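You operate a simulated robot arm through the tools that you are given. There is no shell and no other tool. Be economical: measure what you need, move in short steps, check, and stop when the job is done.

Carry out the task below with a simulated two-armed robot. There is one attempt and no reset: what you move stays moved.

Task
Wipe up the spill on the white table with the lilac guest towel and put it back.

It is judged by the outcome, as a careful person would: the job done as asked, and still so three seconds after it is handed in. It fails if anything else is knocked over, pushed out of place, dropped, spilled or broken. Flat cloth is picked up by pressing the open fingertips on it (5 to 10 N) and closing them slowly along it; thin cloth reads only 2 to 8 mm in the jaws.

Robot
Two 7-joint arms with two-finger parallel grippers on one trunk, on a base that drives. Base frame: it is fixed to the floor where the robot stands at the start and does not move with it; the origin is under the middle of the robot, x ahead of it, y to its left, z up. Readings come in mm, rad, newtons and seconds.
The left shoulder is at the start at [50, 165, 1080], the right one opposite. With the tool pointing down near the work surface each hand reaches from about 220 to 700 mm from the robot's upright axis, wherever it stands, measured 20 degrees to its own side. Payload 3.91 kg a hand.
The TCP of each hand is the grasp point between the finger pads, 30 mm short of the fingertips. In the tool frame z runs along the fingers and y along their closing line. The gripper opens to 110 mm. The fingers are 20 mm wide and 10 mm thick; the gripper's body (48 by 112 mm) begins 55 mm behind the TCP.
Orientation is told as [roll, pitch, yaw] about the base's x, y, z axes, in that order, counted from this pose: with the fingers straight down and closing along the base's y, the tool's x points along the base's -x, its y along +y and its z along -z.

Tools
- The arms move only by the tool apply_moves. It takes "left_deltas", "right_deltas" or both (then of equal length, played together; a hand with none holds still); each is a list of rows, each a list of 7 numbers: the shift along the tool's x, y, z in mm, then the turn, a rotation vector about the tool's x, y, z in rad, then the opening, from 0 (shut) to 1 (fully open). In form: [[tx, ty, tz, ax, ay, az, grip], ...]. A call has 1 to 8 rows; each row is the pose to reach, as a shift and turn from the pose commanded when the call began, along the tool's axes at that moment. A row lasts 0.2 s, in which the tool goes at most 50 mm and 0.15 rad; a call with a longer step from one row to the next is refused whole, and so is a gripper value outside its range. A pose out of reach is approached as far as the arm can. The call stops where the force on the tool passes 40 N (or 10 N more than at its start, if that is more) or the arm is blocked; 0.2 s more then pass. Each finger travels about 45 mm/s and halts on what it meets, pressing with about 40 N; the grip force reading is that of the motor and also rises with nothing between the fingers. The clock runs only during rows and for 0.2 s after the last one: add rows that repeat a pose to give the fingers time. The reply holds the time, the measured pose of the TCP, the force on the tool along the base axes, the opening and the grip force, in the units named above and with some noise, and new pictures: "views" is both (left out), scene, wrist or none (wrist: the cameras of the hands that moved).
- Cameras (640 x 400 px; columns grow to the right, rows downward): "scene" is now at [118.5, -24.9, 1263.1]; the picture's right is [-0.20, -0.98, 0.00], its down [-0.47, 0.10, -0.88] and it looks along [0.86, -0.18, -0.48] (base axes); focal length 252 px, centre (320, 200). "left" rides on the left gripper at [73, -17, -103] in its tool frame; the picture's right is [0.23, 0.97, 0.00], its down [-0.76, 0.18, -0.62] and it looks along [-0.61, 0.14, 0.78] (tool axes); focal length 222 px, centre (320, 200). "right" rides on the right gripper at [72, 17, -103] in its tool frame; the picture's right is [-0.23, 0.97, 0.00], its down [-0.76, -0.18, -0.62] and it looks along [-0.61, -0.14, 0.78] (tool axes); focal length 222 px, centre (320, 200). There is no depth. A picture from a camera that has moved, and an enlarged one, comes with that camera's place and axes in the base frame and with its lens. The place of the scene camera against the robot may be out by one fixed shift of up to 12 mm in any direction.
- move_column(by): slides the trunk up (or, below 0, down) by that many mm; the arms and the scene camera ride with it, the base frame stays. It gives what a move gives, with no picture.
- roll_base(legs): drives the robot by 1 to 6 legs, each [ahead, left, turn to the left] in mm, mm and rad, along the robot's own axes; the way and the turn of a leg run together, so that a leg with both is an arc; at most 1500 mm and 3.142 rad a leg. The arms and the cameras ride along, it lands a little off, and it stops where it bumps. It gives what a move gives, and a new picture of the scene camera.
- head_to(pan, tilt): turns the head with the scene camera to pan (to the left, within 1.396 rad either way) and tilt (down, from -0.506 to 1.204), counted from straight ahead of the robot. It gives what a move gives, and a new picture of the scene camera.
- inspect(camera, box): a new picture of the part [left, top, right, bottom] of that camera's present view, enlarged. The clock stands still meanwhile.
- sign_off(): hands the job in; it is judged then, once.

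Work in short steps. Places have to be worked out from the pictures, the camera data and where the tool is seen: move nearer, look again, correct. Check each grasp and each placing, and mend what went wrong. You have 120 turns and 260 pictures in all, those below and enlarged ones among them. Open the grippers and draw the arms clear of the work before you hand the job in, unless the task says otherwise; then end with one line.

The tools are called after "Emit:" as name(argument=value, ...) on one line, values as JSON. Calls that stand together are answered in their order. apply_moves: Moves the arms, as the interface text tells. Its arguments: {"type":"object","properties":{"left_deltas":{"type":"array","items":{"type":"array","items":{"type":"number"}}},"right_deltas":{"type":"array","items":{"type":"array","items":{"type":"number"}}},"views":{"type":"string","enum":["both","scene","wrist","none"]}},"required":[]} The other tools are called the same way: move_column (by) slides the trunk up or down; roll_base (legs) drives the base; head_to (pan, tilt) turns the head that bears the scene camera; inspect (camera, box) takes an enlarged picture of a part of a camera's view; sign_off () hands the job in.

At the start:

```text
time: 0.0
left_tcp_pos: [406.7, 86.1, 1125.7]
left_tcp_rot: [-0.001, -0.001, 0.001]
left_force: [-0.4, 0.3, -0.6]
left_gripper_width: 110.1
left_grip_force: 0.2
right_tcp_pos: [353.8, -218.9, 1060.4]
right_tcp_rot: [-0.001, 0.0, -0.001]
right_force: [-0.6, -0.1, -0.6]
right_gripper_width: 110.0
right_grip_force: 0.0
trunk travel left (down, up): [-300.0, 203.0]
robot x, y, heading: [1.6, 1.7, 0.001]
head pan, tilt: [-0.206, 0.501]
```

scene: 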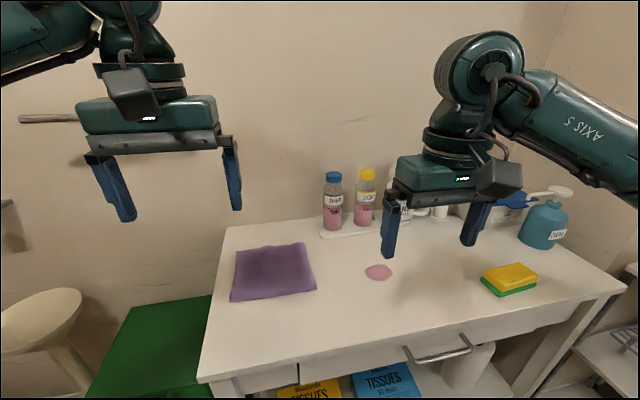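
right: 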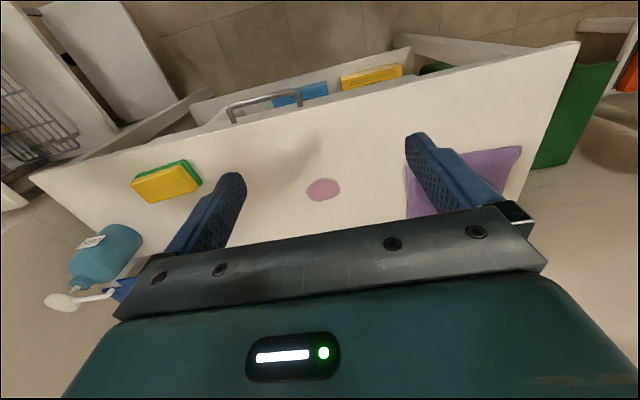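
left: 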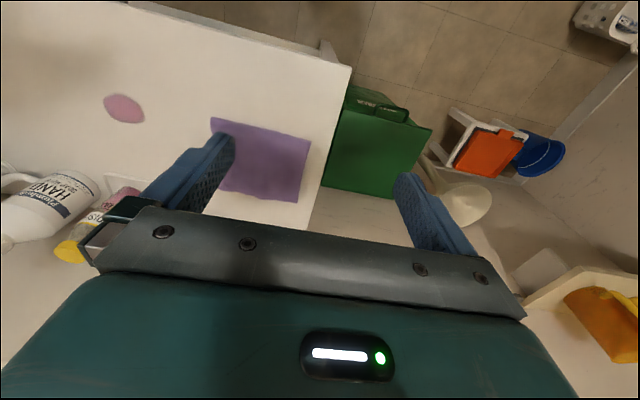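

I put the towel at about x 562–760, y -105 to 103, and the spill at about (588, -288). First I look down to see how much room there is to drive nearer to the table.

Emit:
head_to(pan=0, tilt=1.1)

Emit:
inspect(camera="left", box=[80, 60, 360, 235])

```text
time: 1.0
left_tcp_pos: [407.7, 87.3, 1126.9]
left_tcp_rot: [-0.001, 0.002, 0.002]
left_force: [0.1, 0.2, 0.1]
left_gripper_width: 110.1
left_grip_force: 0.1
right_tcp_pos: [353.2, -218.6, 1062.1]
right_tcp_rot: [-0.001, 0.0, 0.0]
right_force: [0.5, -0.2, 0.4]
right_gripper_width: 110.0
right_grip_force: 0.0
trunk travel left (down, up): [-300.0, 203.0]
robot x, y, heading: [-0.2, -0.4, -0.003]
head pan, tilt: [0.0, 1.1]
camera scene: at [92.7, -6.3, 1215.6], right [0.0, -1.0, 0.0], down [-0.89, 0.0, -0.45], along [0.45, 0.0, -0.89], focal length 252 px, centre (320, 200)
```

scene: 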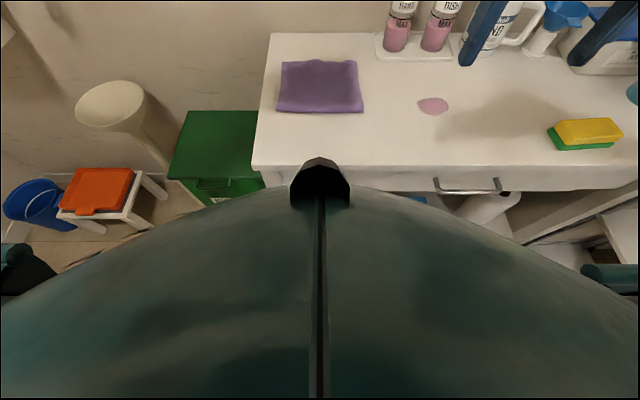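

```text
2.29 times, centred on (220, 148) of left
camera zoom: at [334.5, 70.3, 1228.7], right [-0.23, 0.97, 0.0], down [0.76, 0.18, 0.62], along [0.61, 0.14, -0.78], focal length 508 px, centre (549, 320)
```

zoom: 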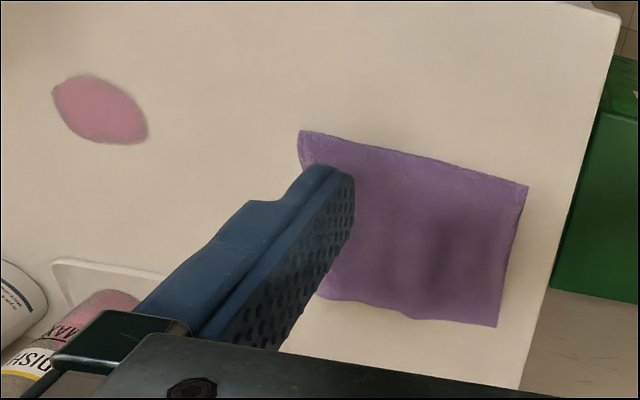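

The second view agrees: towel x 567–767, y -110 to 100; spill (589, -290), about ±35 mm. I plan to hold both side edges, one in each hand, and wipe with the towel taut. I drive a little right and ahead for reach.

Emit:
roll_base(legs=[[0, -110, 0], [60, 0, 0]])

```text
time: 2.8
left_tcp_pos: [470.2, -26.1, 1127.0]
left_tcp_rot: [0.001, 0.0, 0.002]
left_force: [0.0, -0.1, -1.1]
left_gripper_width: 110.0
left_grip_force: 0.1
right_tcp_pos: [415.4, -332.9, 1061.6]
right_tcp_rot: [-0.001, 0.0, 0.001]
right_force: [-0.4, 0.4, -0.3]
right_gripper_width: 110.1
right_grip_force: 0.0
trunk travel left (down, up): [-300.0, 203.0]
robot x, y, heading: [63.1, -114.0, -0.006]
head pan, tilt: [0.0, 1.1]
camera scene: at [154.3, -119.8, 1215.5], right [0.0, -1.0, 0.0], down [-0.89, 0.0, -0.45], along [0.45, 0.0, -0.89], focal length 252 px, centre (320, 200)
```

scene: 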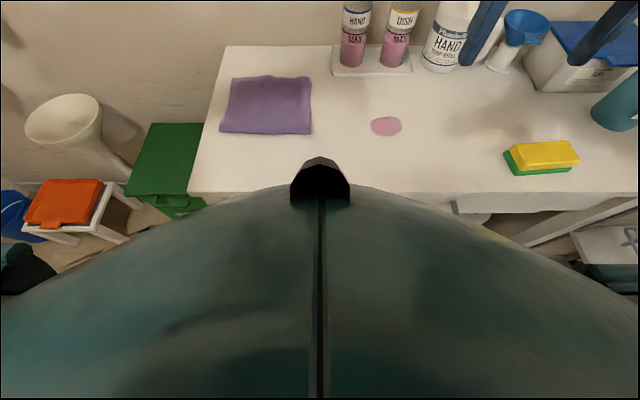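

Next I bring both hands above the towel's side edges, turning the closing line along x so that the cameras face outward.

Emit:
apply_moves(left_deltas=[[-21, 14, 25, 0, 0, 0.148, 1], [-42, 28, 50, 0, 0, 0.296, 1], [-64, 42, 75, 0, 0, 0.444, 1], [-85, 56, 100, 0, 0, 0.592, 0.9], [-106, 69, 125, 0, 0, 0.74, 0.8], [-127, 83, 150, 0, 0, 0.888, 0.7], [-149, 97, 175, 0, 0, 1.036, 0.6], [-170, 111, 200, 0, 0, 1.184, 0.5]], right_deltas=[[-28, 30, 19, 0, 0, -0.148, 1], [-56, 60, 37, 0, 0, -0.296, 1], [-84, 89, 56, 0, 0, -0.444, 1], [-112, 119, 75, 0, 0, -0.592, 0.9], [-141, 149, 94, 0, 0, -0.74, 0.8], [-169, 178, 112, 0, 0, -0.888, 0.7], [-197, 208, 131, 0, 0, -1.036, 0.6], [-225, 238, 150, 0, 0, -1.184, 0.5]], views="scene")

```text
time: 4.6
left_tcp_pos: [513.7, 94.6, 937.4]
left_tcp_rot: [0.07, 0.014, -0.892]
left_force: [0.0, -0.6, -0.6]
left_gripper_width: 54.8
left_grip_force: 0.1
left hand out of reach, approached as far as the arm can: row 6, 7, 8
right_tcp_pos: [586.8, -156.9, 951.8]
right_tcp_rot: [0.003, 0.0, 0.887]
right_force: [0.0, -0.3, -0.6]
right_gripper_width: 55.1
right_grip_force: 0.1
right hand out of reach, approached as far as the arm can: row 7, 8
trunk travel left (down, up): [-300.0, 203.0]
robot x, y, heading: [61.1, -113.5, -0.002]
head pan, tilt: [0.0, 1.1]
camera scene: at [154.6, -120.7, 1215.4], right [0.0, -1.0, 0.0], down [-0.89, 0.0, -0.45], along [0.45, 0.0, -0.89], focal length 252 px, centre (320, 200)
```

scene: 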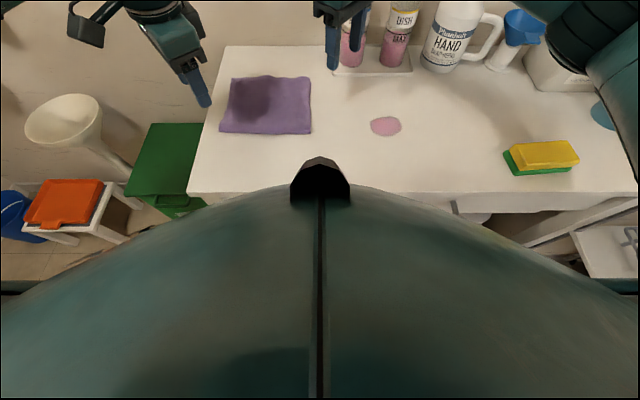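

Turned that far, the hands run into wrist limits. I turn both back to yaw 0 and will pinch along y instead.

Emit:
apply_moves(left_deltas=[[0, 0, 0, 0, 0, -0.148, 0.5], [0, 0, 0, 0, 0, -0.296, 0.4], [0, 0, 0, 0, 0, -0.444, 0.4], [0, 0, 0, 0, 0, -0.592, 0.4], [0, 0, 0, 0, 0, -0.74, 0.4], [0, 0, 0, 0, 0, -0.888, 0.4], [0, 0, 0, 0, 0, -0.888, 0.4]], right_deltas=[[0, 0, 0, 0, 0, 0.148, 0.5], [0, 0, 0, 0, 0, 0.296, 0.4], [0, 0, 0, 0, 0, 0.444, 0.4], [0, 0, 0, 0, 0, 0.592, 0.4], [0, 0, 0, 0, 0, 0.74, 0.4], [0, 0, 0, 0, 0, 0.888, 0.4], [0, 0, 0, 0, 0, 0.888, 0.4]], views="wrist")

```text
time: 6.2
left_tcp_pos: [514.8, 99.0, 939.1]
left_tcp_rot: [0.056, -0.047, -0.003]
left_force: [-0.4, -0.3, -0.3]
left_gripper_width: 43.8
left_grip_force: 0.1
right_tcp_pos: [587.6, -157.0, 956.1]
right_tcp_rot: [-0.001, -0.001, -0.005]
right_force: [-1.0, 0.2, 0.5]
right_gripper_width: 44.2
right_grip_force: 0.1
trunk travel left (down, up): [-300.0, 203.0]
robot x, y, heading: [61.7, -115.0, -0.002]
head pan, tilt: [0.0, 1.1]
camera right: at [513.3, -138.7, 1058.5], right [0.23, 0.97, 0.0], down [0.76, -0.18, 0.62], along [0.61, -0.14, -0.78], focal length 222 px, centre (320, 200)
camera left: at [437.1, 76.2, 1036.4], right [-0.23, 0.97, 0.04], down [0.73, 0.14, 0.67], along [0.64, 0.18, -0.74], focal length 222 px, centre (320, 200)
```

right: 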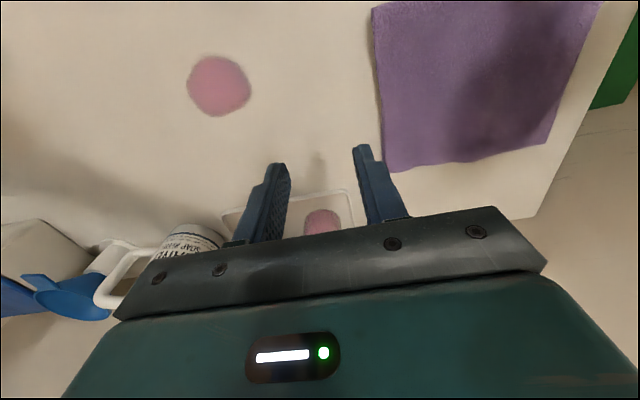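
left: 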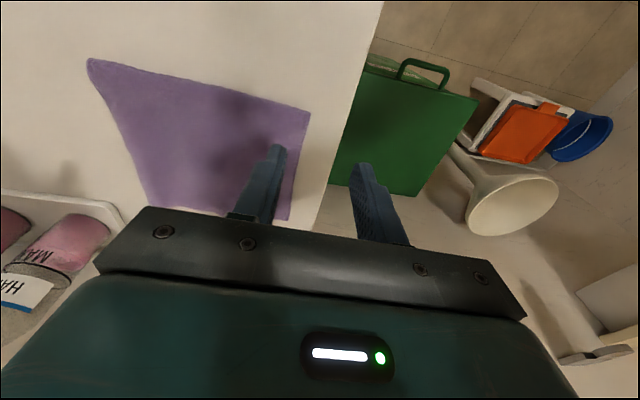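

Comparing the views, spill and towel agree across all cameras only if the table is nearer z ≈ 797. That puts the towel at x 518–695, y -95 to 96, and the spill at about (543, -257). I set the hands over staggered pinch points just inside the left and right edges.

Emit:
apply_moves(left_deltas=[[-30, -8, 17, 0.02, 0.02, 0, 0.33], [-58, -16, 34, 0.04, 0.03, 0, 0.33], [-87, -25, 52, 0.056, 0.047, 0, 0.33], [-115, -33, 69, 0.056, 0.047, 0, 0.33], [-115, -33, 69, 0.056, 0.047, 0, 0.33]], right_deltas=[[6, 23, 21, 0, 0, 0, 0.33], [12, 47, 43, 0, 0, 0, 0.33], [17, 70, 65, 0, 0, 0, 0.33], [23, 94, 86, 0, 0, 0, 0.33], [23, 94, 86, 0, 0, 0, 0.33]])

```text
time: 7.4
left_tcp_pos: [631.5, 70.2, 874.6]
left_tcp_rot: [-0.001, 0.0, -0.005]
left_force: [0.0, -0.8, 0.5]
left_gripper_width: 36.2
left_grip_force: 0.0
right_tcp_pos: [562.8, -64.5, 868.1]
right_tcp_rot: [0.0, 0.0, -0.002]
right_force: [-0.2, -0.1, 0.1]
right_gripper_width: 36.4
right_grip_force: 0.0
trunk travel left (down, up): [-300.0, 203.0]
robot x, y, heading: [58.1, -112.5, -0.002]
head pan, tilt: [0.0, 1.1]
camera scene: at [153.5, -119.9, 1215.6], right [0.0, -1.0, 0.0], down [-0.89, 0.0, -0.45], along [0.45, 0.0, -0.89], focal length 252 px, centre (320, 200)
camera right: at [490.0, -46.5, 972.4], right [0.23, 0.97, 0.0], down [0.76, -0.18, 0.62], along [0.61, -0.14, -0.78], focal length 222 px, centre (320, 200)
camera left: at [558.3, 53.4, 976.4], right [-0.22, 0.97, 0.0], down [0.76, 0.17, 0.62], along [0.61, 0.14, -0.78], focal length 222 px, centre (320, 200)
```

scene: 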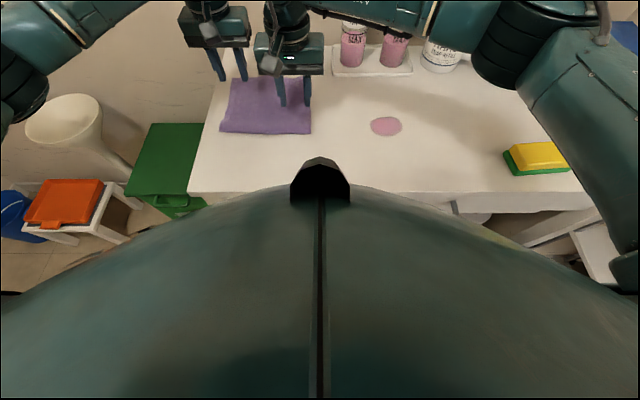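
right: 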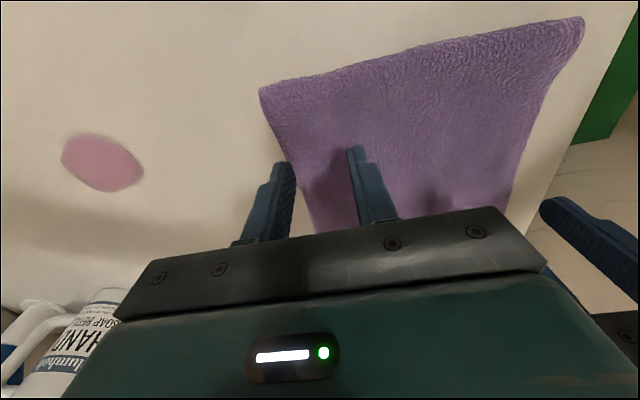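
left: 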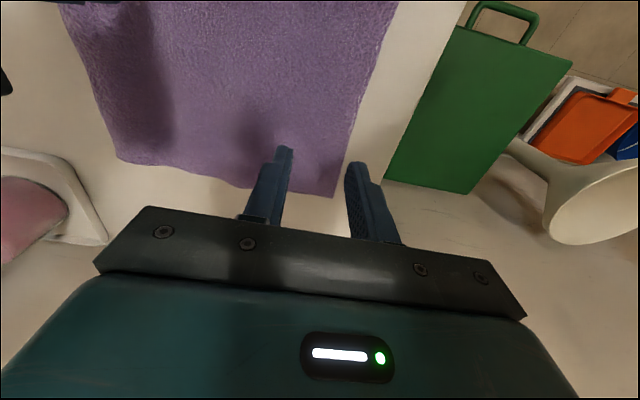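

The towel edges come out at y ≈ 98 and -88. I shift each hand a little inward and descend part way.

Emit:
apply_moves(left_deltas=[[0, -6, 0, 0, 0, 0, 0.33], [0, -6, 15, 0, 0, 0, 0.33], [0, -6, 30, 0, 0, 0, 0.33]], right_deltas=[[0, 8, 0, 0, 0, 0, 0.33], [0, 8, 12, 0, 0, 0, 0.33], [0, 8, 24, 0, 0, 0, 0.33]], views="wrist")

```text
time: 8.2
left_tcp_pos: [633.2, 63.6, 844.1]
left_tcp_rot: [-0.003, 0.0, -0.004]
left_force: [0.4, -0.2, -0.4]
left_gripper_width: 36.1
left_grip_force: 0.1
right_tcp_pos: [563.3, -55.6, 846.3]
right_tcp_rot: [-0.001, -0.001, -0.001]
right_force: [0.5, -0.2, -0.6]
right_gripper_width: 36.4
right_grip_force: 0.0
trunk travel left (down, up): [-300.0, 203.0]
robot x, y, heading: [60.5, -109.8, 0.001]
head pan, tilt: [0.0, 1.1]
camera right: at [490.9, -38.0, 949.4], right [0.23, 0.97, 0.0], down [0.76, -0.18, 0.62], along [0.61, -0.14, -0.78], focal length 222 px, centre (320, 200)
camera left: at [560.7, 46.3, 945.7], right [-0.22, 0.97, 0.0], down [0.76, 0.18, 0.62], along [0.61, 0.14, -0.78], focal length 222 px, centre (320, 200)
```

right: 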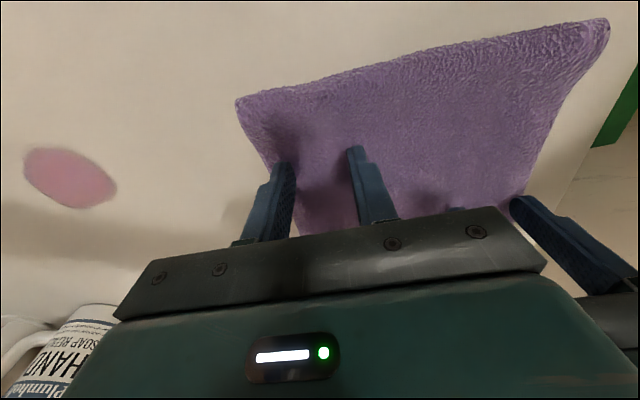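
left: 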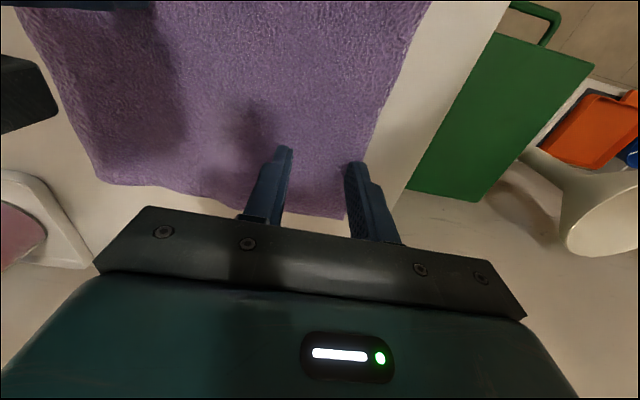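

Right hand is inside its edge; left moves 5 mm further in. I lower both, with the force watched, to just above expected contact.

Emit:
apply_moves(left_deltas=[[0, -5, 4, 0, 0, 0, 0.33], [0, -5, 8, 0, 0, 0, 0.33]], right_deltas=[[0, 0, 4, 0, 0, 0, 0.33], [0, 0, 8, 0, 0, 0, 0.33]], views="none")

Emit:
apply_moves(left_deltas=[[0, 0, 3, 0, 0, 0, 0.33]], right_deltas=[[0, 0, 3, 0, 0, 0, 0.33]], views="none")

Emit:
apply_moves(left_deltas=[[0, 0, 3, 0, 0, 0, 0.33]], right_deltas=[[0, 0, 3, 0, 0, 0, 0.33]], views="wrist")

```text
time: 8.8
left_tcp_pos: [633.5, 57.5, 837.6]
left_tcp_rot: [-0.002, -0.002, -0.003]
left_force: [-0.5, 1.4, 4.4]
left_gripper_width: 36.4
left_grip_force: 0.1
right_tcp_pos: [563.8, -55.5, 838.8]
right_tcp_rot: [0.0, -0.002, -0.001]
right_force: [0.0, -0.1, 2.5]
right_gripper_width: 36.2
right_grip_force: 0.0
trunk travel left (down, up): [-300.0, 203.0]
robot x, y, heading: [58.2, -111.8, -0.0]
head pan, tilt: [0.0, 1.1]
```

```text
time: 9.2
left_tcp_pos: [633.1, 58.6, 835.4]
left_tcp_rot: [-0.005, -0.005, -0.004]
left_force: [1.9, 0.0, 10.2]
left_gripper_width: 36.1
left_grip_force: 0.1
right_tcp_pos: [564.1, -56.4, 837.2]
right_tcp_rot: [0.002, -0.001, 0.0]
right_force: [-0.3, 0.9, 6.9]
right_gripper_width: 36.3
right_grip_force: 0.0
trunk travel left (down, up): [-300.0, 203.0]
robot x, y, heading: [57.9, -113.5, 0.0]
head pan, tilt: [0.0, 1.1]
```

```text
time: 9.6
left_tcp_pos: [632.6, 58.7, 834.6]
left_tcp_rot: [-0.004, -0.009, -0.004]
left_force: [4.5, 0.2, 21.2]
left_gripper_width: 36.1
left_grip_force: 0.2
right_tcp_pos: [563.7, -55.7, 835.6]
right_tcp_rot: [0.003, -0.006, -0.001]
right_force: [-0.9, 0.7, 17.2]
right_gripper_width: 36.4
right_grip_force: 0.0
trunk travel left (down, up): [-300.0, 203.0]
robot x, y, heading: [59.0, -112.7, 0.004]
head pan, tilt: [0.0, 1.1]
camera right: at [490.3, -38.5, 938.5], right [0.23, 0.97, 0.0], down [0.76, -0.18, 0.63], along [0.61, -0.14, -0.78], focal length 222 px, centre (320, 200)
camera left: at [559.2, 41.8, 936.8], right [-0.22, 0.97, -0.01], down [0.76, 0.18, 0.63], along [0.61, 0.14, -0.78], focal length 222 px, centre (320, 200)
```

right: 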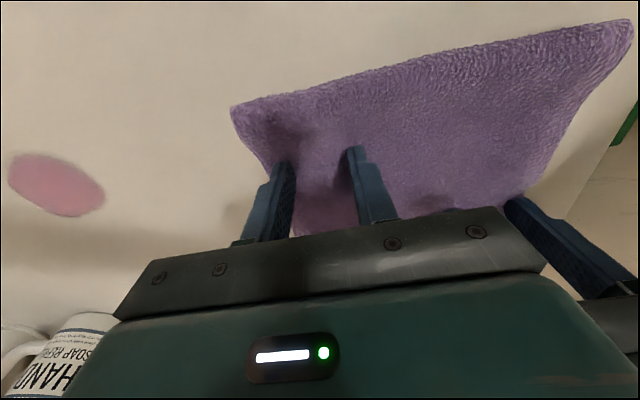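
left: 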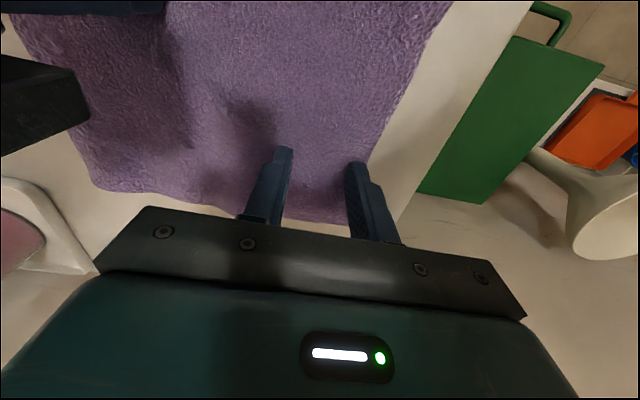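

Both hands are in contact, at about 20 N. I ease off to about 8 N and close slowly over two calls.

Emit:
apply_moves(left_deltas=[[0, 0, -3.5, 0, 0, 0, 0.33], [0, 0, -3.5, 0, 0, 0, 0.28], [0, 0, -3.5, 0, 0, 0, 0.24], [0, 0, -3.5, 0, 0, 0, 0.2], [0, 0, -3.5, 0, 0, 0, 0.16]], right_deltas=[[0, 0, -2.5, 0, 0, 0, 0.33], [0, 0, -2.5, 0, 0, 0, 0.28], [0, 0, -2.5, 0, 0, 0, 0.24], [0, 0, -2.5, 0, 0, 0, 0.2], [0, 0, -2.5, 0, 0, 0, 0.16]], views="wrist")

```text
time: 10.8
left_tcp_pos: [631.0, 59.5, 836.1]
left_tcp_rot: [-0.002, -0.001, -0.005]
left_force: [-2.1, -1.7, 13.8]
left_gripper_width: 17.8
left_grip_force: 0.4
right_tcp_pos: [563.0, -56.2, 835.5]
right_tcp_rot: [0.002, -0.003, -0.001]
right_force: [0.8, 0.9, 14.4]
right_gripper_width: 17.5
right_grip_force: 0.0
trunk travel left (down, up): [-300.0, 203.0]
robot x, y, heading: [63.0, -113.9, -0.001]
head pan, tilt: [0.0, 1.1]
camera right: at [489.7, -38.7, 938.8], right [0.23, 0.97, 0.0], down [0.76, -0.18, 0.63], along [0.61, -0.14, -0.78], focal length 222 px, centre (320, 200)
camera left: at [558.0, 42.6, 937.7], right [-0.22, 0.97, 0.0], down [0.76, 0.17, 0.62], along [0.61, 0.14, -0.78], focal length 222 px, centre (320, 200)
```

right: 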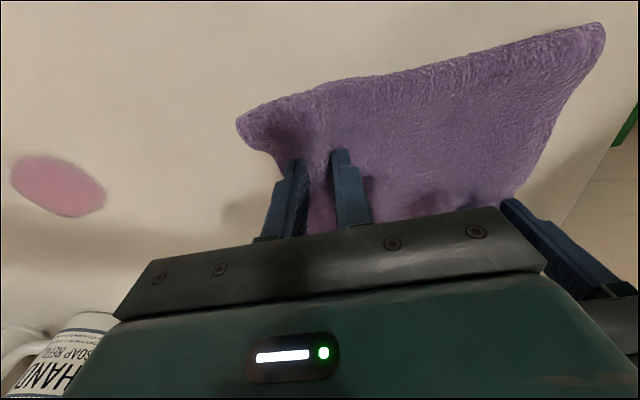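
left: 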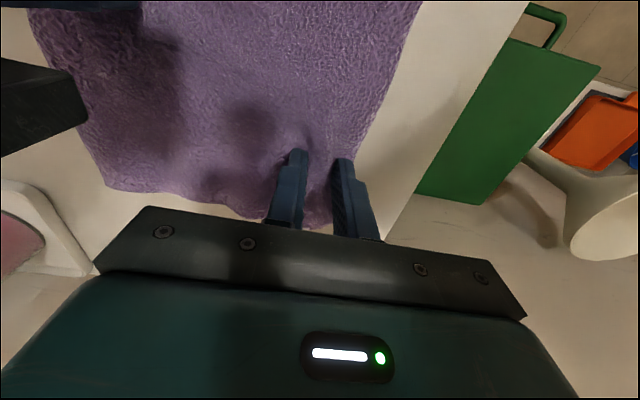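

Cloth is gathering between both pairs of fingers, with force still about 14 N. I ease up slightly and close fully.

Emit:
apply_moves(left_deltas=[[0, 0, -1, 0, 0, 0, 0.13], [0, 0, -1, 0, 0, 0, 0.1], [0, 0, -1, 0, 0, 0, 0.07], [0, 0, -1, 0, 0, 0, 0.03], [0, 0, -1, 0, 0, 0, 0], [0, 0, -1, 0, 0, 0, 0], [0, 0, -1, 0, 0, 0, 0]], right_deltas=[[0, 0, -1, 0, 0, 0, 0.13], [0, 0, -1, 0, 0, 0, 0.1], [0, 0, -1, 0, 0, 0, 0.07], [0, 0, -1, 0, 0, 0, 0.03], [0, 0, -1, 0, 0, 0, 0], [0, 0, -1, 0, 0, 0, 0], [0, 0, -1, 0, 0, 0, 0]], views="wrist")

```text
time: 12.4
left_tcp_pos: [631.4, 57.8, 835.8]
left_tcp_rot: [-0.002, -0.002, -0.004]
left_force: [-1.8, -6.0, 8.5]
left_gripper_width: 7.5
left_grip_force: 40.1
right_tcp_pos: [563.4, -55.2, 836.9]
right_tcp_rot: [0.001, -0.002, 0.001]
right_force: [1.3, 4.8, 9.5]
right_gripper_width: 7.3
right_grip_force: 39.8
trunk travel left (down, up): [-300.0, 203.0]
robot x, y, heading: [61.9, -116.3, -0.001]
head pan, tilt: [0.0, 1.1]
camera right: at [490.1, -38.0, 939.4], right [0.23, 0.97, 0.0], down [0.76, -0.18, 0.62], along [0.61, -0.14, -0.78], focal length 222 px, centre (320, 200)
camera left: at [558.9, 42.3, 938.2], right [-0.22, 0.97, 0.0], down [0.76, 0.18, 0.62], along [0.61, 0.14, -0.78], focal length 222 px, centre (320, 200)
```

right: 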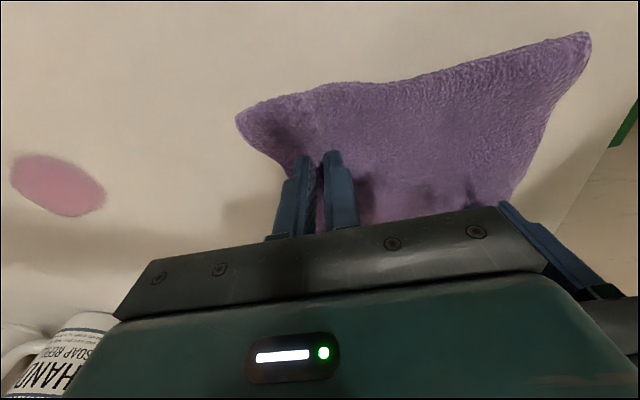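
left: 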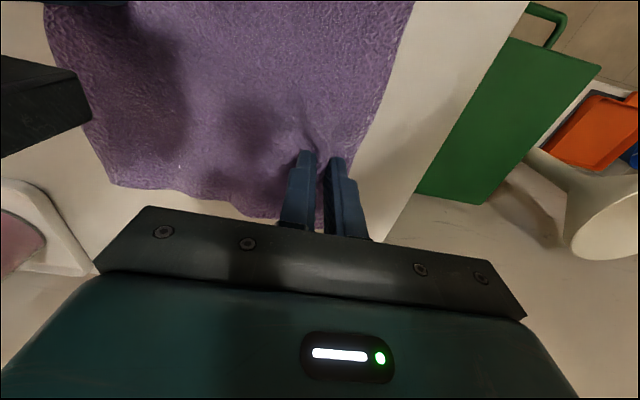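

Both edges are held at 7.4 mm. I drag the towel, both hands together, toward the spill, keeping light contact and drawing it slightly nearer to clear the tray. First half now.

Emit:
apply_moves(left_deltas=[[6, -15, -2, 0, 0, 0, 0], [12, -40, -2, 0, 0, 0, 0], [20, -65, -2, 0, 0, 0, 0], [20, -90, -2, 0, 0, 0, 0], [20, -115, -2, 0, 0, 0, 0]], right_deltas=[[6, -15, -2, 0, 0, 0, 0], [12, -40, -2, 0, 0, 0, 0], [20, -65, -2, 0, 0, 0, 0], [20, -90, -2, 0, 0, 0, 0], [20, -115, -2, 0, 0, 0, 0]])

```text
time: 13.6
left_tcp_pos: [613.6, -57.0, 834.9]
left_tcp_rot: [-0.004, 0.0, -0.006]
left_force: [-2.6, -3.9, 10.2]
left_gripper_width: 7.4
left_grip_force: 39.5
right_tcp_pos: [540.6, -170.5, 838.8]
right_tcp_rot: [-0.001, -0.002, 0.0]
right_force: [2.1, 3.6, 3.0]
right_gripper_width: 7.0
right_grip_force: 40.0
trunk travel left (down, up): [-300.0, 203.0]
robot x, y, heading: [61.5, -114.1, 0.003]
head pan, tilt: [0.0, 1.1]
camera scene: at [152.4, -120.1, 1215.7], right [0.0, -1.0, 0.0], down [-0.89, 0.0, -0.46], along [0.46, 0.0, -0.89], focal length 252 px, centre (320, 200)
camera right: at [468.7, -152.2, 941.6], right [0.23, 0.97, 0.0], down [0.76, -0.18, 0.62], along [0.61, -0.14, -0.78], focal length 222 px, centre (320, 200)
camera left: at [540.6, -73.7, 938.0], right [-0.22, 0.97, 0.0], down [0.76, 0.18, 0.62], along [0.61, 0.14, -0.78], focal length 222 px, centre (320, 200)
```

scene: 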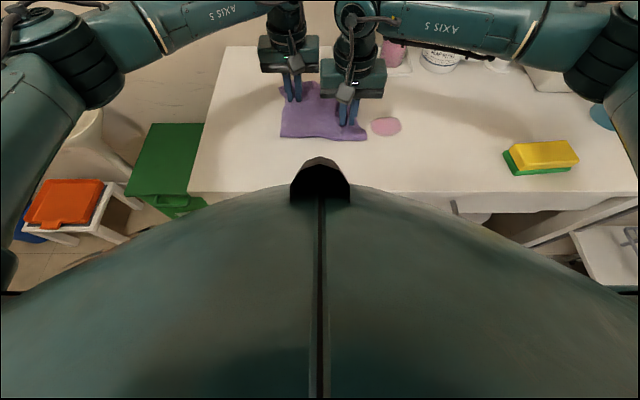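
right: 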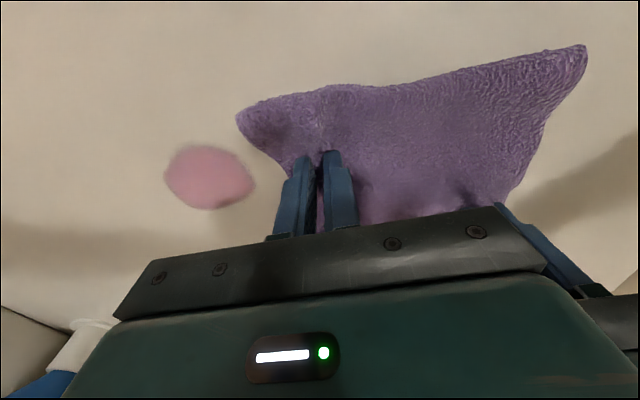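
left: 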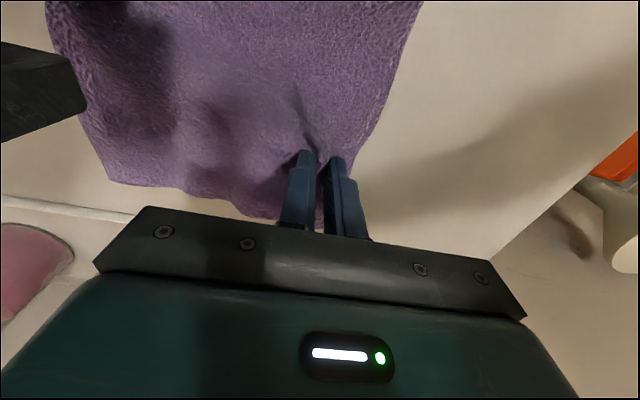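

The drag works and the towel stays flat. I continue over the spill, with the right hand going a little further to take up slack.

Emit:
apply_moves(left_deltas=[[2, -20, 0, 0, 0, 0, 0], [4, -45, 0, 0, 0, 0, 0], [4, -70, 0, 0, 0, 0, 0], [4, -95, 0, 0, 0, 0, 0], [4, -120, 0, 0, 0, 0, 0]], right_deltas=[[2, -22, 1, 0, 0, 0, 0], [4, -48, 1, 0, 0, 0, 0], [4, -75, 1, 0, 0, 0, 0], [4, -102, 1, 0, 0, 0, 0], [4, -128, 1, 0, 0, 0, 0]])

```text
time: 14.8
left_tcp_pos: [607.0, -178.0, 834.6]
left_tcp_rot: [-0.005, 0.0, -0.005]
left_force: [-3.3, -7.5, 13.2]
left_gripper_width: 7.4
left_grip_force: 40.0
right_tcp_pos: [539.6, -297.2, 837.6]
right_tcp_rot: [0.0, -0.003, 0.002]
right_force: [3.7, 9.3, 2.8]
right_gripper_width: 7.4
right_grip_force: 40.0
trunk travel left (down, up): [-300.0, 203.0]
robot x, y, heading: [60.4, -113.4, -0.003]
head pan, tilt: [0.0, 1.1]
camera scene: at [152.1, -119.7, 1215.8], right [0.0, -1.0, 0.0], down [-0.89, 0.0, -0.46], along [0.46, 0.0, -0.89], focal length 252 px, centre (320, 200)
camera right: at [466.0, -280.1, 941.2], right [0.23, 0.97, 0.0], down [0.76, -0.18, 0.62], along [0.61, -0.14, -0.78], focal length 222 px, centre (320, 200)
camera left: at [533.4, -193.8, 937.8], right [-0.22, 0.98, -0.01], down [0.76, 0.18, 0.62], along [0.61, 0.13, -0.78], focal length 222 px, centre (320, 200)
```

scene: 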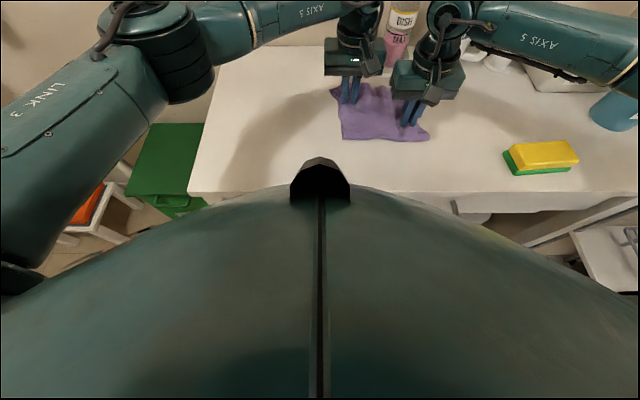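
right: 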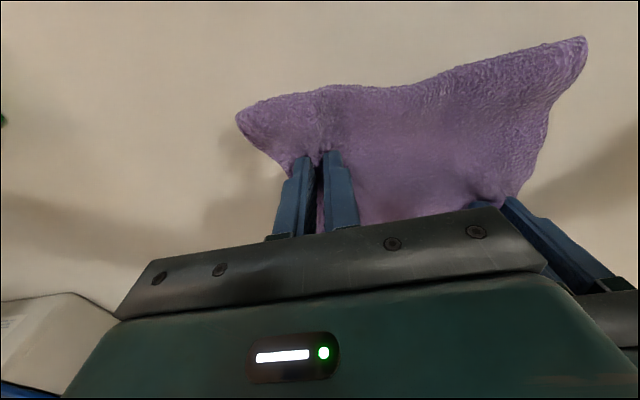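
left: 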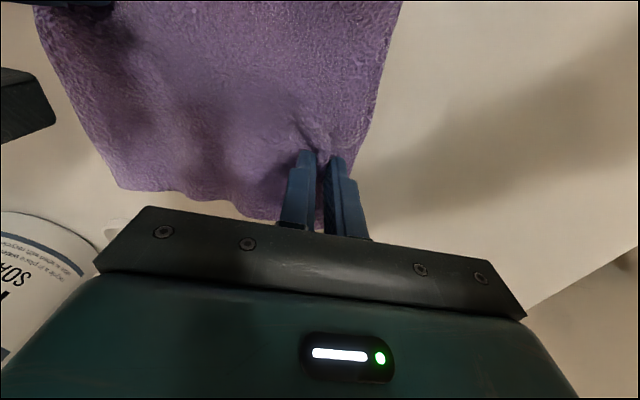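

The spill is covered. I scrub a few strokes back and forth with slightly more pressure.

Emit:
apply_moves(left_deltas=[[0, 30, 0, 0, 0, 0, 0], [0, 60, 0, 0, 0, 0, 0], [0, 30, 0, 0, 0, 0, 0], [0, 0, 0, 0, 0, 0, 0], [-15, 0, 0, 0, 0, 0, 0], [15, 0, 0, 0, 0, 0, 0], [15, 40, 0, 0, 0, 0, 0], [0, 70, 0, 0, 0, 0, 0]], right_deltas=[[0, 30, 2, 0, 0, 0, 0], [0, 60, 2, 0, 0, 0, 0], [0, 30, 2, 0, 0, 0, 0], [0, 0, 2, 0, 0, 0, 0], [-15, 0, 2, 0, 0, 0, 0], [15, 0, 2, 0, 0, 0, 0], [15, 40, 2, 0, 0, 0, 0], [0, 70, 2, 0, 0, 0, 0]], views="both")

```text
time: 16.6
left_tcp_pos: [608.2, -108.4, 836.7]
left_tcp_rot: [-0.003, -0.002, -0.005]
left_force: [-3.3, -10.3, 6.3]
left_gripper_width: 7.6
left_grip_force: 40.4
right_tcp_pos: [539.1, -228.3, 836.1]
right_tcp_rot: [0.0, 0.0, 0.0]
right_force: [3.2, 6.9, 8.7]
right_gripper_width: 7.5
right_grip_force: 39.9
trunk travel left (down, up): [-300.0, 203.0]
robot x, y, heading: [63.2, -114.0, -0.0]
head pan, tilt: [0.0, 1.1]
camera scene: at [152.1, -119.7, 1215.7], right [0.0, -1.0, 0.0], down [-0.89, 0.0, -0.46], along [0.46, 0.0, -0.89], focal length 252 px, centre (320, 200)
camera right: at [465.4, -209.8, 939.4], right [0.23, 0.97, 0.0], down [0.76, -0.18, 0.62], along [0.61, -0.14, -0.78], focal length 222 px, centre (320, 200)
camera left: at [533.8, -123.3, 938.4], right [-0.22, 0.98, 0.0], down [0.76, 0.18, 0.62], along [0.61, 0.14, -0.78], focal length 222 px, centre (320, 200)
```

scene: 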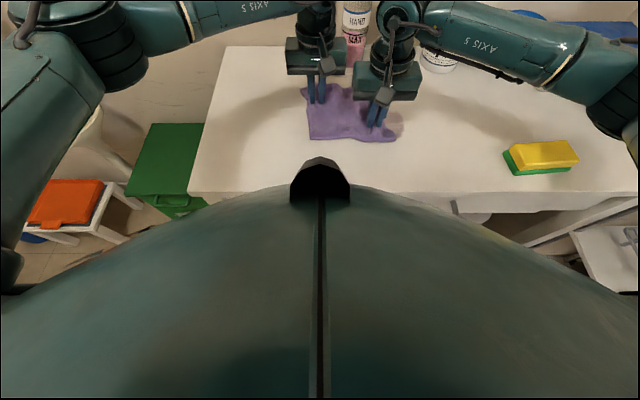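
right: 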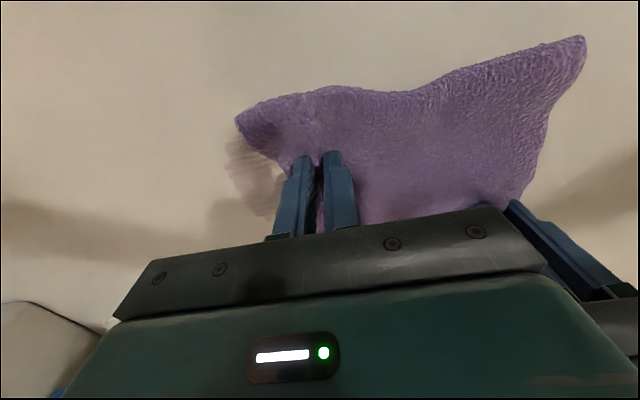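
left: 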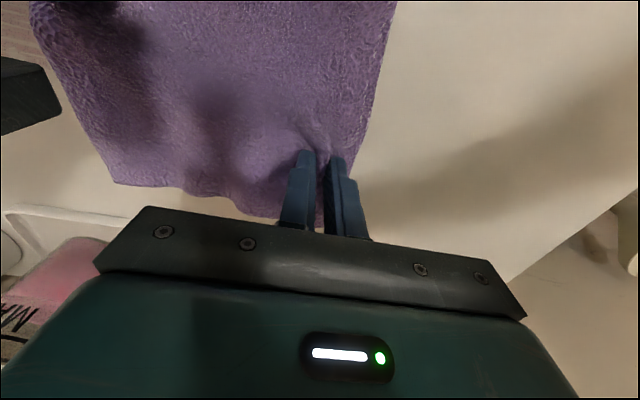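

The spill is fading to faint streaks. I draw the towel back 65 mm to see what is left.

Emit:
apply_moves(left_deltas=[[0, 35, 0, 0, 0, 0, 0], [0, 65, 0, 0, 0, 0, 0]], right_deltas=[[0, 35, 0, 0, 0, 0, 0], [0, 65, 0, 0, 0, 0, 0]], views="none")

Emit:
inspect(camera="right", box=[80, 60, 400, 260])

```text
time: 17.2
left_tcp_pos: [611.2, -42.6, 838.1]
left_tcp_rot: [-0.001, -0.003, -0.005]
left_force: [-3.7, -10.2, 4.0]
left_gripper_width: 7.6
left_grip_force: 39.9
right_tcp_pos: [540.3, -163.0, 835.9]
right_tcp_rot: [0.002, -0.003, 0.0]
right_force: [4.1, 7.6, 11.3]
right_gripper_width: 7.0
right_grip_force: 39.9
trunk travel left (down, up): [-300.0, 203.0]
robot x, y, heading: [62.3, -115.0, 0.001]
head pan, tilt: [0.0, 1.1]
```

```text
2.00 times, centred on (240, 160) of right
camera zoom: at [467.2, -145.8, 939.0], right [0.23, 0.97, 0.0], down [0.76, -0.18, 0.63], along [0.61, -0.14, -0.78], focal length 444 px, centre (480, 280)
```

zoom: 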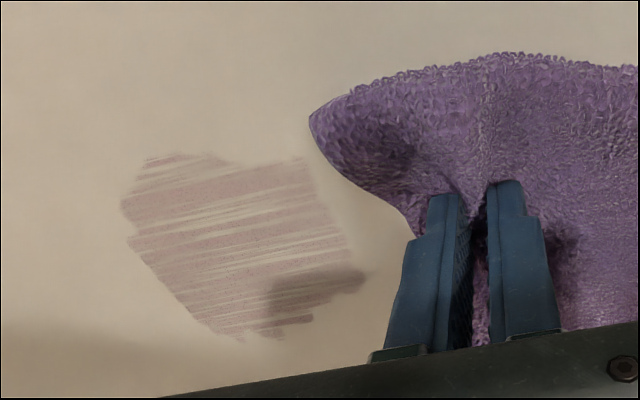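

Faint streaks remain, so I scrub harder in parallel strokes across the whole patch.

Emit:
apply_moves(left_deltas=[[10, -40, 2, 0, 0, 0, 0], [15, -85, 2, 0, 0, 0, 0], [15, -130, 2, 0, 0, 0, 0], [5, -90, 2, 0, 0, 0, 0], [0, -50, 2, 0, 0, 0, 0], [-5, -90, 2, 0, 0, 0, 0], [-5, -130, 2, 0, 0, 0, 0], [-15, -90, 2, 0, 0, 0, 0]], right_deltas=[[10, -40, 2, 0, 0, 0, 0], [15, -85, 2, 0, 0, 0, 0], [15, -130, 2, 0, 0, 0, 0], [5, -90, 2, 0, 0, 0, 0], [0, -50, 2, 0, 0, 0, 0], [-5, -90, 2, 0, 0, 0, 0], [-5, -130, 2, 0, 0, 0, 0], [-15, -90, 2, 0, 0, 0, 0]], views="none")

Emit:
apply_moves(left_deltas=[[0, 40, 0, 0, 0, 0, 0], [-10, 0, 0, 0, 0, 0, 0], [-10, -40, 0, 0, 0, 0, 0], [0, 0, 0, 0, 0, 0, 0], [15, -35, 0, 0, 0, 0, 0], [20, 10, 0, 0, 0, 0, 0], [15, 50, 0, 0, 0, 0, 0], [15, 90, 0, 0, 0, 0, 0]], right_deltas=[[0, 40, 0, 0, 0, 0, 0], [-10, 0, 0, 0, 0, 0, 0], [-10, -40, 0, 0, 0, 0, 0], [0, 0, 0, 0, 0, 0, 0], [15, -35, 0, 0, 0, 0, 0], [20, 10, 0, 0, 0, 0, 0], [15, 50, 0, 0, 0, 0, 0], [15, 90, 0, 0, 0, 0, 0]], views="none")

Emit:
inspect(camera="right", box=[80, 60, 400, 260])

```text
time: 19.0
left_tcp_pos: [620.5, -131.9, 835.1]
left_tcp_rot: [-0.008, -0.006, -0.007]
left_force: [-2.7, -10.1, 23.0]
left_gripper_width: 7.5
left_grip_force: 40.2
right_tcp_pos: [553.7, -253.6, 834.9]
right_tcp_rot: [0.001, -0.006, -0.002]
right_force: [3.3, 3.8, 24.8]
right_gripper_width: 7.1
right_grip_force: 40.5
trunk travel left (down, up): [-300.0, 203.0]
robot x, y, heading: [60.5, -111.4, -0.002]
head pan, tilt: [0.0, 1.1]
```

```text
time: 20.8
left_tcp_pos: [609.1, -39.4, 833.7]
left_tcp_rot: [-0.004, -0.005, -0.008]
left_force: [-4.1, -11.2, 15.0]
left_gripper_width: 7.7
left_grip_force: 40.2
right_tcp_pos: [537.0, -162.6, 835.2]
right_tcp_rot: [0.006, -0.005, -0.001]
right_force: [4.5, 6.1, 23.7]
right_gripper_width: 7.2
right_grip_force: 40.0
trunk travel left (down, up): [-300.0, 203.0]
robot x, y, heading: [59.9, -114.9, -0.001]
head pan, tilt: [0.0, 1.1]
```

```text
2.00 times, centred on (240, 160) of right
camera zoom: at [464.3, -144.8, 938.2], right [0.23, 0.97, 0.01], down [0.76, -0.18, 0.63], along [0.61, -0.14, -0.78], focal length 444 px, centre (480, 280)
```

zoom: 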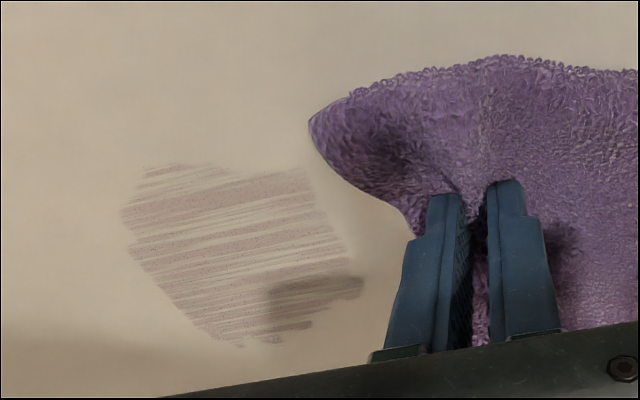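

It is lighter, but not gone. More strokes, each full length.

Emit:
apply_moves(left_deltas=[[0, -45, 0, 0, 0, 0, 0], [0, -92, 0, 0, 0, 0, 0], [0, -140, 0, 0, 0, 0, 0], [0, -95, 0, 0, 0, 0, 0], [0, -50, 0, 0, 0, 0, 0], [0, -95, 0, 0, 0, 0, 0], [0, -140, 0, 0, 0, 0, 0], [-10, -95, 0, 0, 0, 0, 0]], right_deltas=[[0, -45, 0, 0, 0, 0, 0], [0, -92, 0, 0, 0, 0, 0], [0, -140, 0, 0, 0, 0, 0], [0, -95, 0, 0, 0, 0, 0], [0, -50, 0, 0, 0, 0, 0], [0, -95, 0, 0, 0, 0, 0], [0, -140, 0, 0, 0, 0, 0], [-10, -95, 0, 0, 0, 0, 0]], views="none")

Emit:
apply_moves(left_deltas=[[0, 45, 0, 0, 0, 0, 0], [0, 0, 0, 0, 0, 0, 0], [0, -45, 0, 0, 0, 0, 0], [-5, 0, 0, 0, 0, 0, 0], [-5, 45, 0, 0, 0, 0, 0], [-5, 0, 0, 0, 0, 0, 0], [5, -45, 0, 0, 0, 0, 0], [10, 0, 0, 0, 0, 0, 0]], right_deltas=[[0, 45, 0, 0, 0, 0, 0], [0, 0, 0, 0, 0, 0, 0], [0, -45, 0, 0, 0, 0, 0], [-5, 0, 0, 0, 0, 0, 0], [-5, 45, 0, 0, 0, 0, 0], [-5, 0, 0, 0, 0, 0, 0], [5, -45, 0, 0, 0, 0, 0], [10, 0, 0, 0, 0, 0, 0]], views="none")

Emit:
apply_moves(left_deltas=[[0, 45, 0, 0, 0, 0, 0], [0, 90, 0, 0, 0, 0, 0]], right_deltas=[[0, 45, 0, 0, 0, 0, 0], [0, 90, 0, 0, 0, 0, 0]], views="none")

Emit:
inspect(camera="right", box=[80, 60, 400, 260])

```text
time: 22.6
left_tcp_pos: [617.7, -137.1, 837.4]
left_tcp_rot: [-0.003, -0.004, -0.006]
left_force: [-2.8, -8.2, 6.7]
left_gripper_width: 7.4
left_grip_force: 40.0
right_tcp_pos: [546.2, -257.5, 835.8]
right_tcp_rot: [0.0, -0.002, -0.003]
right_force: [5.4, 9.3, 15.7]
right_gripper_width: 7.2
right_grip_force: 39.6
trunk travel left (down, up): [-300.0, 203.0]
robot x, y, heading: [63.9, -116.2, -0.002]
head pan, tilt: [0.0, 1.1]
```

```text
time: 24.4
left_tcp_pos: [608.4, -137.4, 837.3]
left_tcp_rot: [-0.005, -0.005, -0.004]
left_force: [-2.3, -8.2, 5.5]
left_gripper_width: 7.3
left_grip_force: 40.1
right_tcp_pos: [538.7, -259.0, 835.5]
right_tcp_rot: [0.002, -0.006, -0.002]
right_force: [5.5, 5.6, 25.5]
right_gripper_width: 7.4
right_grip_force: 40.1
trunk travel left (down, up): [-300.0, 203.0]
robot x, y, heading: [63.1, -114.2, -0.002]
head pan, tilt: [0.0, 1.1]
```

```text
time: 25.0
left_tcp_pos: [611.3, -45.6, 836.0]
left_tcp_rot: [-0.005, -0.003, -0.008]
left_force: [-4.3, -12.8, 10.3]
left_gripper_width: 7.5
left_grip_force: 40.0
right_tcp_pos: [538.5, -167.4, 834.3]
right_tcp_rot: [0.002, -0.003, 0.002]
right_force: [4.2, 8.9, 17.3]
right_gripper_width: 7.2
right_grip_force: 40.8
trunk travel left (down, up): [-300.0, 203.0]
robot x, y, heading: [63.2, -111.3, -0.004]
head pan, tilt: [0.0, 1.1]
```

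```text
2.00 times, centred on (240, 160) of right
camera zoom: at [465.3, -149.6, 938.6], right [0.23, 0.97, 0.0], down [0.76, -0.18, 0.63], along [0.61, -0.14, -0.78], focal length 444 px, centre (480, 280)
```

zoom: 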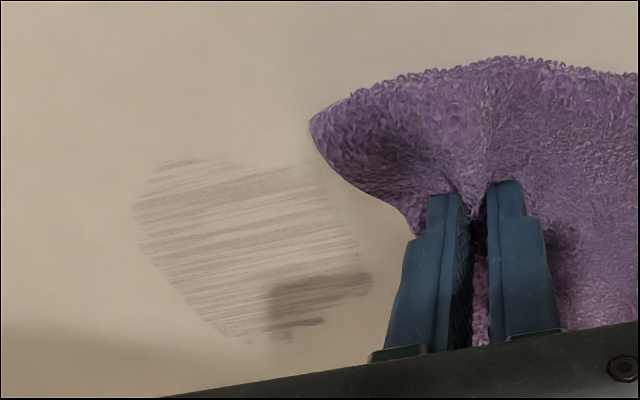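

Fading steadily; the darkest patch left is at about (567, -246). I make more strokes, including ones with the pressed fingertips passing over that patch.

Emit:
apply_moves(left_deltas=[[-20, -40, 0, 0, 0, 0, 0], [-28, -85, 0, 0, 0, 0, 0], [-28, -130, 0, 0, 0, 0, 0], [-28, -85, 0, 0, 0, 0, 0], [-28, -40, 0, 0, 0, 0, 0], [-24, -85, 0, 0, 0, 0, 0], [-18, -130, 0, 0, 0, 0, 0], [-18, -85, 0, 0, 0, 0, 0]], right_deltas=[[-20, -40, 0, 0, 0, 0, 0], [-28, -85, 0, 0, 0, 0, 0], [-28, -130, 0, 0, 0, 0, 0], [-28, -85, 0, 0, 0, 0, 0], [-28, -40, 0, 0, 0, 0, 0], [-24, -85, 0, 0, 0, 0, 0], [-18, -130, 0, 0, 0, 0, 0], [-18, -85, 0, 0, 0, 0, 0]], views="none")

Emit:
apply_moves(left_deltas=[[5, 40, 0, 0, 0, 0, 0], [10, 0, 0, 0, 0, 0, 0], [10, -45, 0, 0, 0, 0, 0], [20, -5, 0, 0, 0, 0, 0], [25, 40, 0, 0, 0, 0, 0], [30, 0, 0, 0, 0, 0, 0], [30, -45, 0, 0, 0, 0, 0], [20, -5, 0, 0, 0, 0, 0]], right_deltas=[[5, 40, 0, 0, 0, 0, 0], [10, 0, 0, 0, 0, 0, 0], [10, -45, 0, 0, 0, 0, 0], [20, -5, 0, 0, 0, 0, 0], [25, 40, 0, 0, 0, 0, 0], [30, 0, 0, 0, 0, 0, 0], [30, -45, 0, 0, 0, 0, 0], [20, -5, 0, 0, 0, 0, 0]], views="none")

Emit:
apply_moves(left_deltas=[[0, 45, 0, 0, 0, 0, 0], [0, 0, 0, 0, 0, 0, 0], [0, -45, 0, 0, 0, 0, 0], [0, 0, 0, 0, 0, 0, 0], [0, 45, 0, 0, 0, 0, 0], [0, 85, 0, 0, 0, 0, 0]], right_deltas=[[0, 45, 0, 0, 0, 0, 0], [0, 0, 0, 0, 0, 0, 0], [0, -45, 0, 0, 0, 0, 0], [0, 0, 0, 0, 0, 0, 0], [0, 45, 0, 0, 0, 0, 0], [0, 85, 0, 0, 0, 0, 0]], views="none")

Emit:
inspect(camera="right", box=[80, 60, 400, 260])

```text
time: 26.8
left_tcp_pos: [623.5, -131.0, 834.8]
left_tcp_rot: [-0.004, -0.005, -0.005]
left_force: [-3.0, -10.3, 7.4]
left_gripper_width: 7.6
left_grip_force: 40.3
right_tcp_pos: [554.8, -252.1, 835.0]
right_tcp_rot: [0.003, -0.01, -0.003]
right_force: [6.2, 7.8, 28.6]
right_gripper_width: 7.5
right_grip_force: 39.7
trunk travel left (down, up): [-300.0, 203.0]
robot x, y, heading: [59.1, -116.3, -0.004]
head pan, tilt: [0.0, 1.1]
```

```text
time: 28.6
left_tcp_pos: [606.9, -134.6, 836.5]
left_tcp_rot: [-0.006, -0.002, -0.01]
left_force: [-4.5, -14.1, 8.2]
left_gripper_width: 7.5
left_grip_force: 40.2
right_tcp_pos: [536.1, -258.0, 834.1]
right_tcp_rot: [0.003, -0.011, -0.002]
right_force: [4.6, 9.0, 31.0]
right_gripper_width: 7.2
right_grip_force: 39.7
trunk travel left (down, up): [-300.0, 203.0]
robot x, y, heading: [61.4, -114.3, -0.004]
head pan, tilt: [0.0, 1.1]
```

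```text
time: 30.0
left_tcp_pos: [604.1, -50.9, 836.1]
left_tcp_rot: [-0.001, -0.004, -0.005]
left_force: [-2.1, -8.9, 9.9]
left_gripper_width: 7.4
left_grip_force: 40.6
right_tcp_pos: [537.2, -171.9, 835.7]
right_tcp_rot: [0.007, -0.011, -0.005]
right_force: [3.3, -1.2, 39.0]
right_gripper_width: 6.9
right_grip_force: 40.1
trunk travel left (down, up): [-300.0, 203.0]
robot x, y, heading: [66.0, -113.8, -0.002]
head pan, tilt: [0.0, 1.1]
```

```text
2.00 times, centred on (240, 160) of right
camera zoom: at [462.3, -154.4, 937.5], right [0.23, 0.97, 0.01], down [0.75, -0.18, 0.63], along [0.62, -0.14, -0.78], focal length 444 px, centre (480, 280)
```

zoom: 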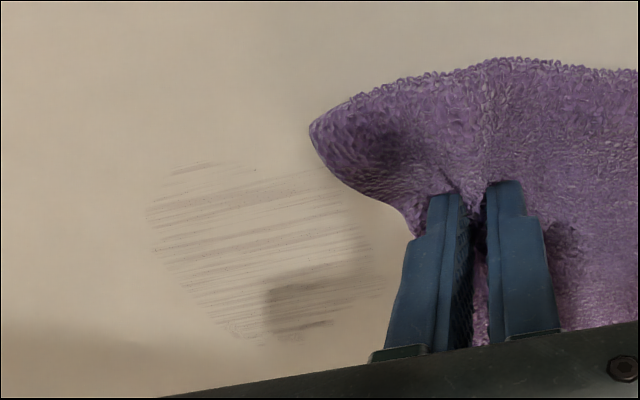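

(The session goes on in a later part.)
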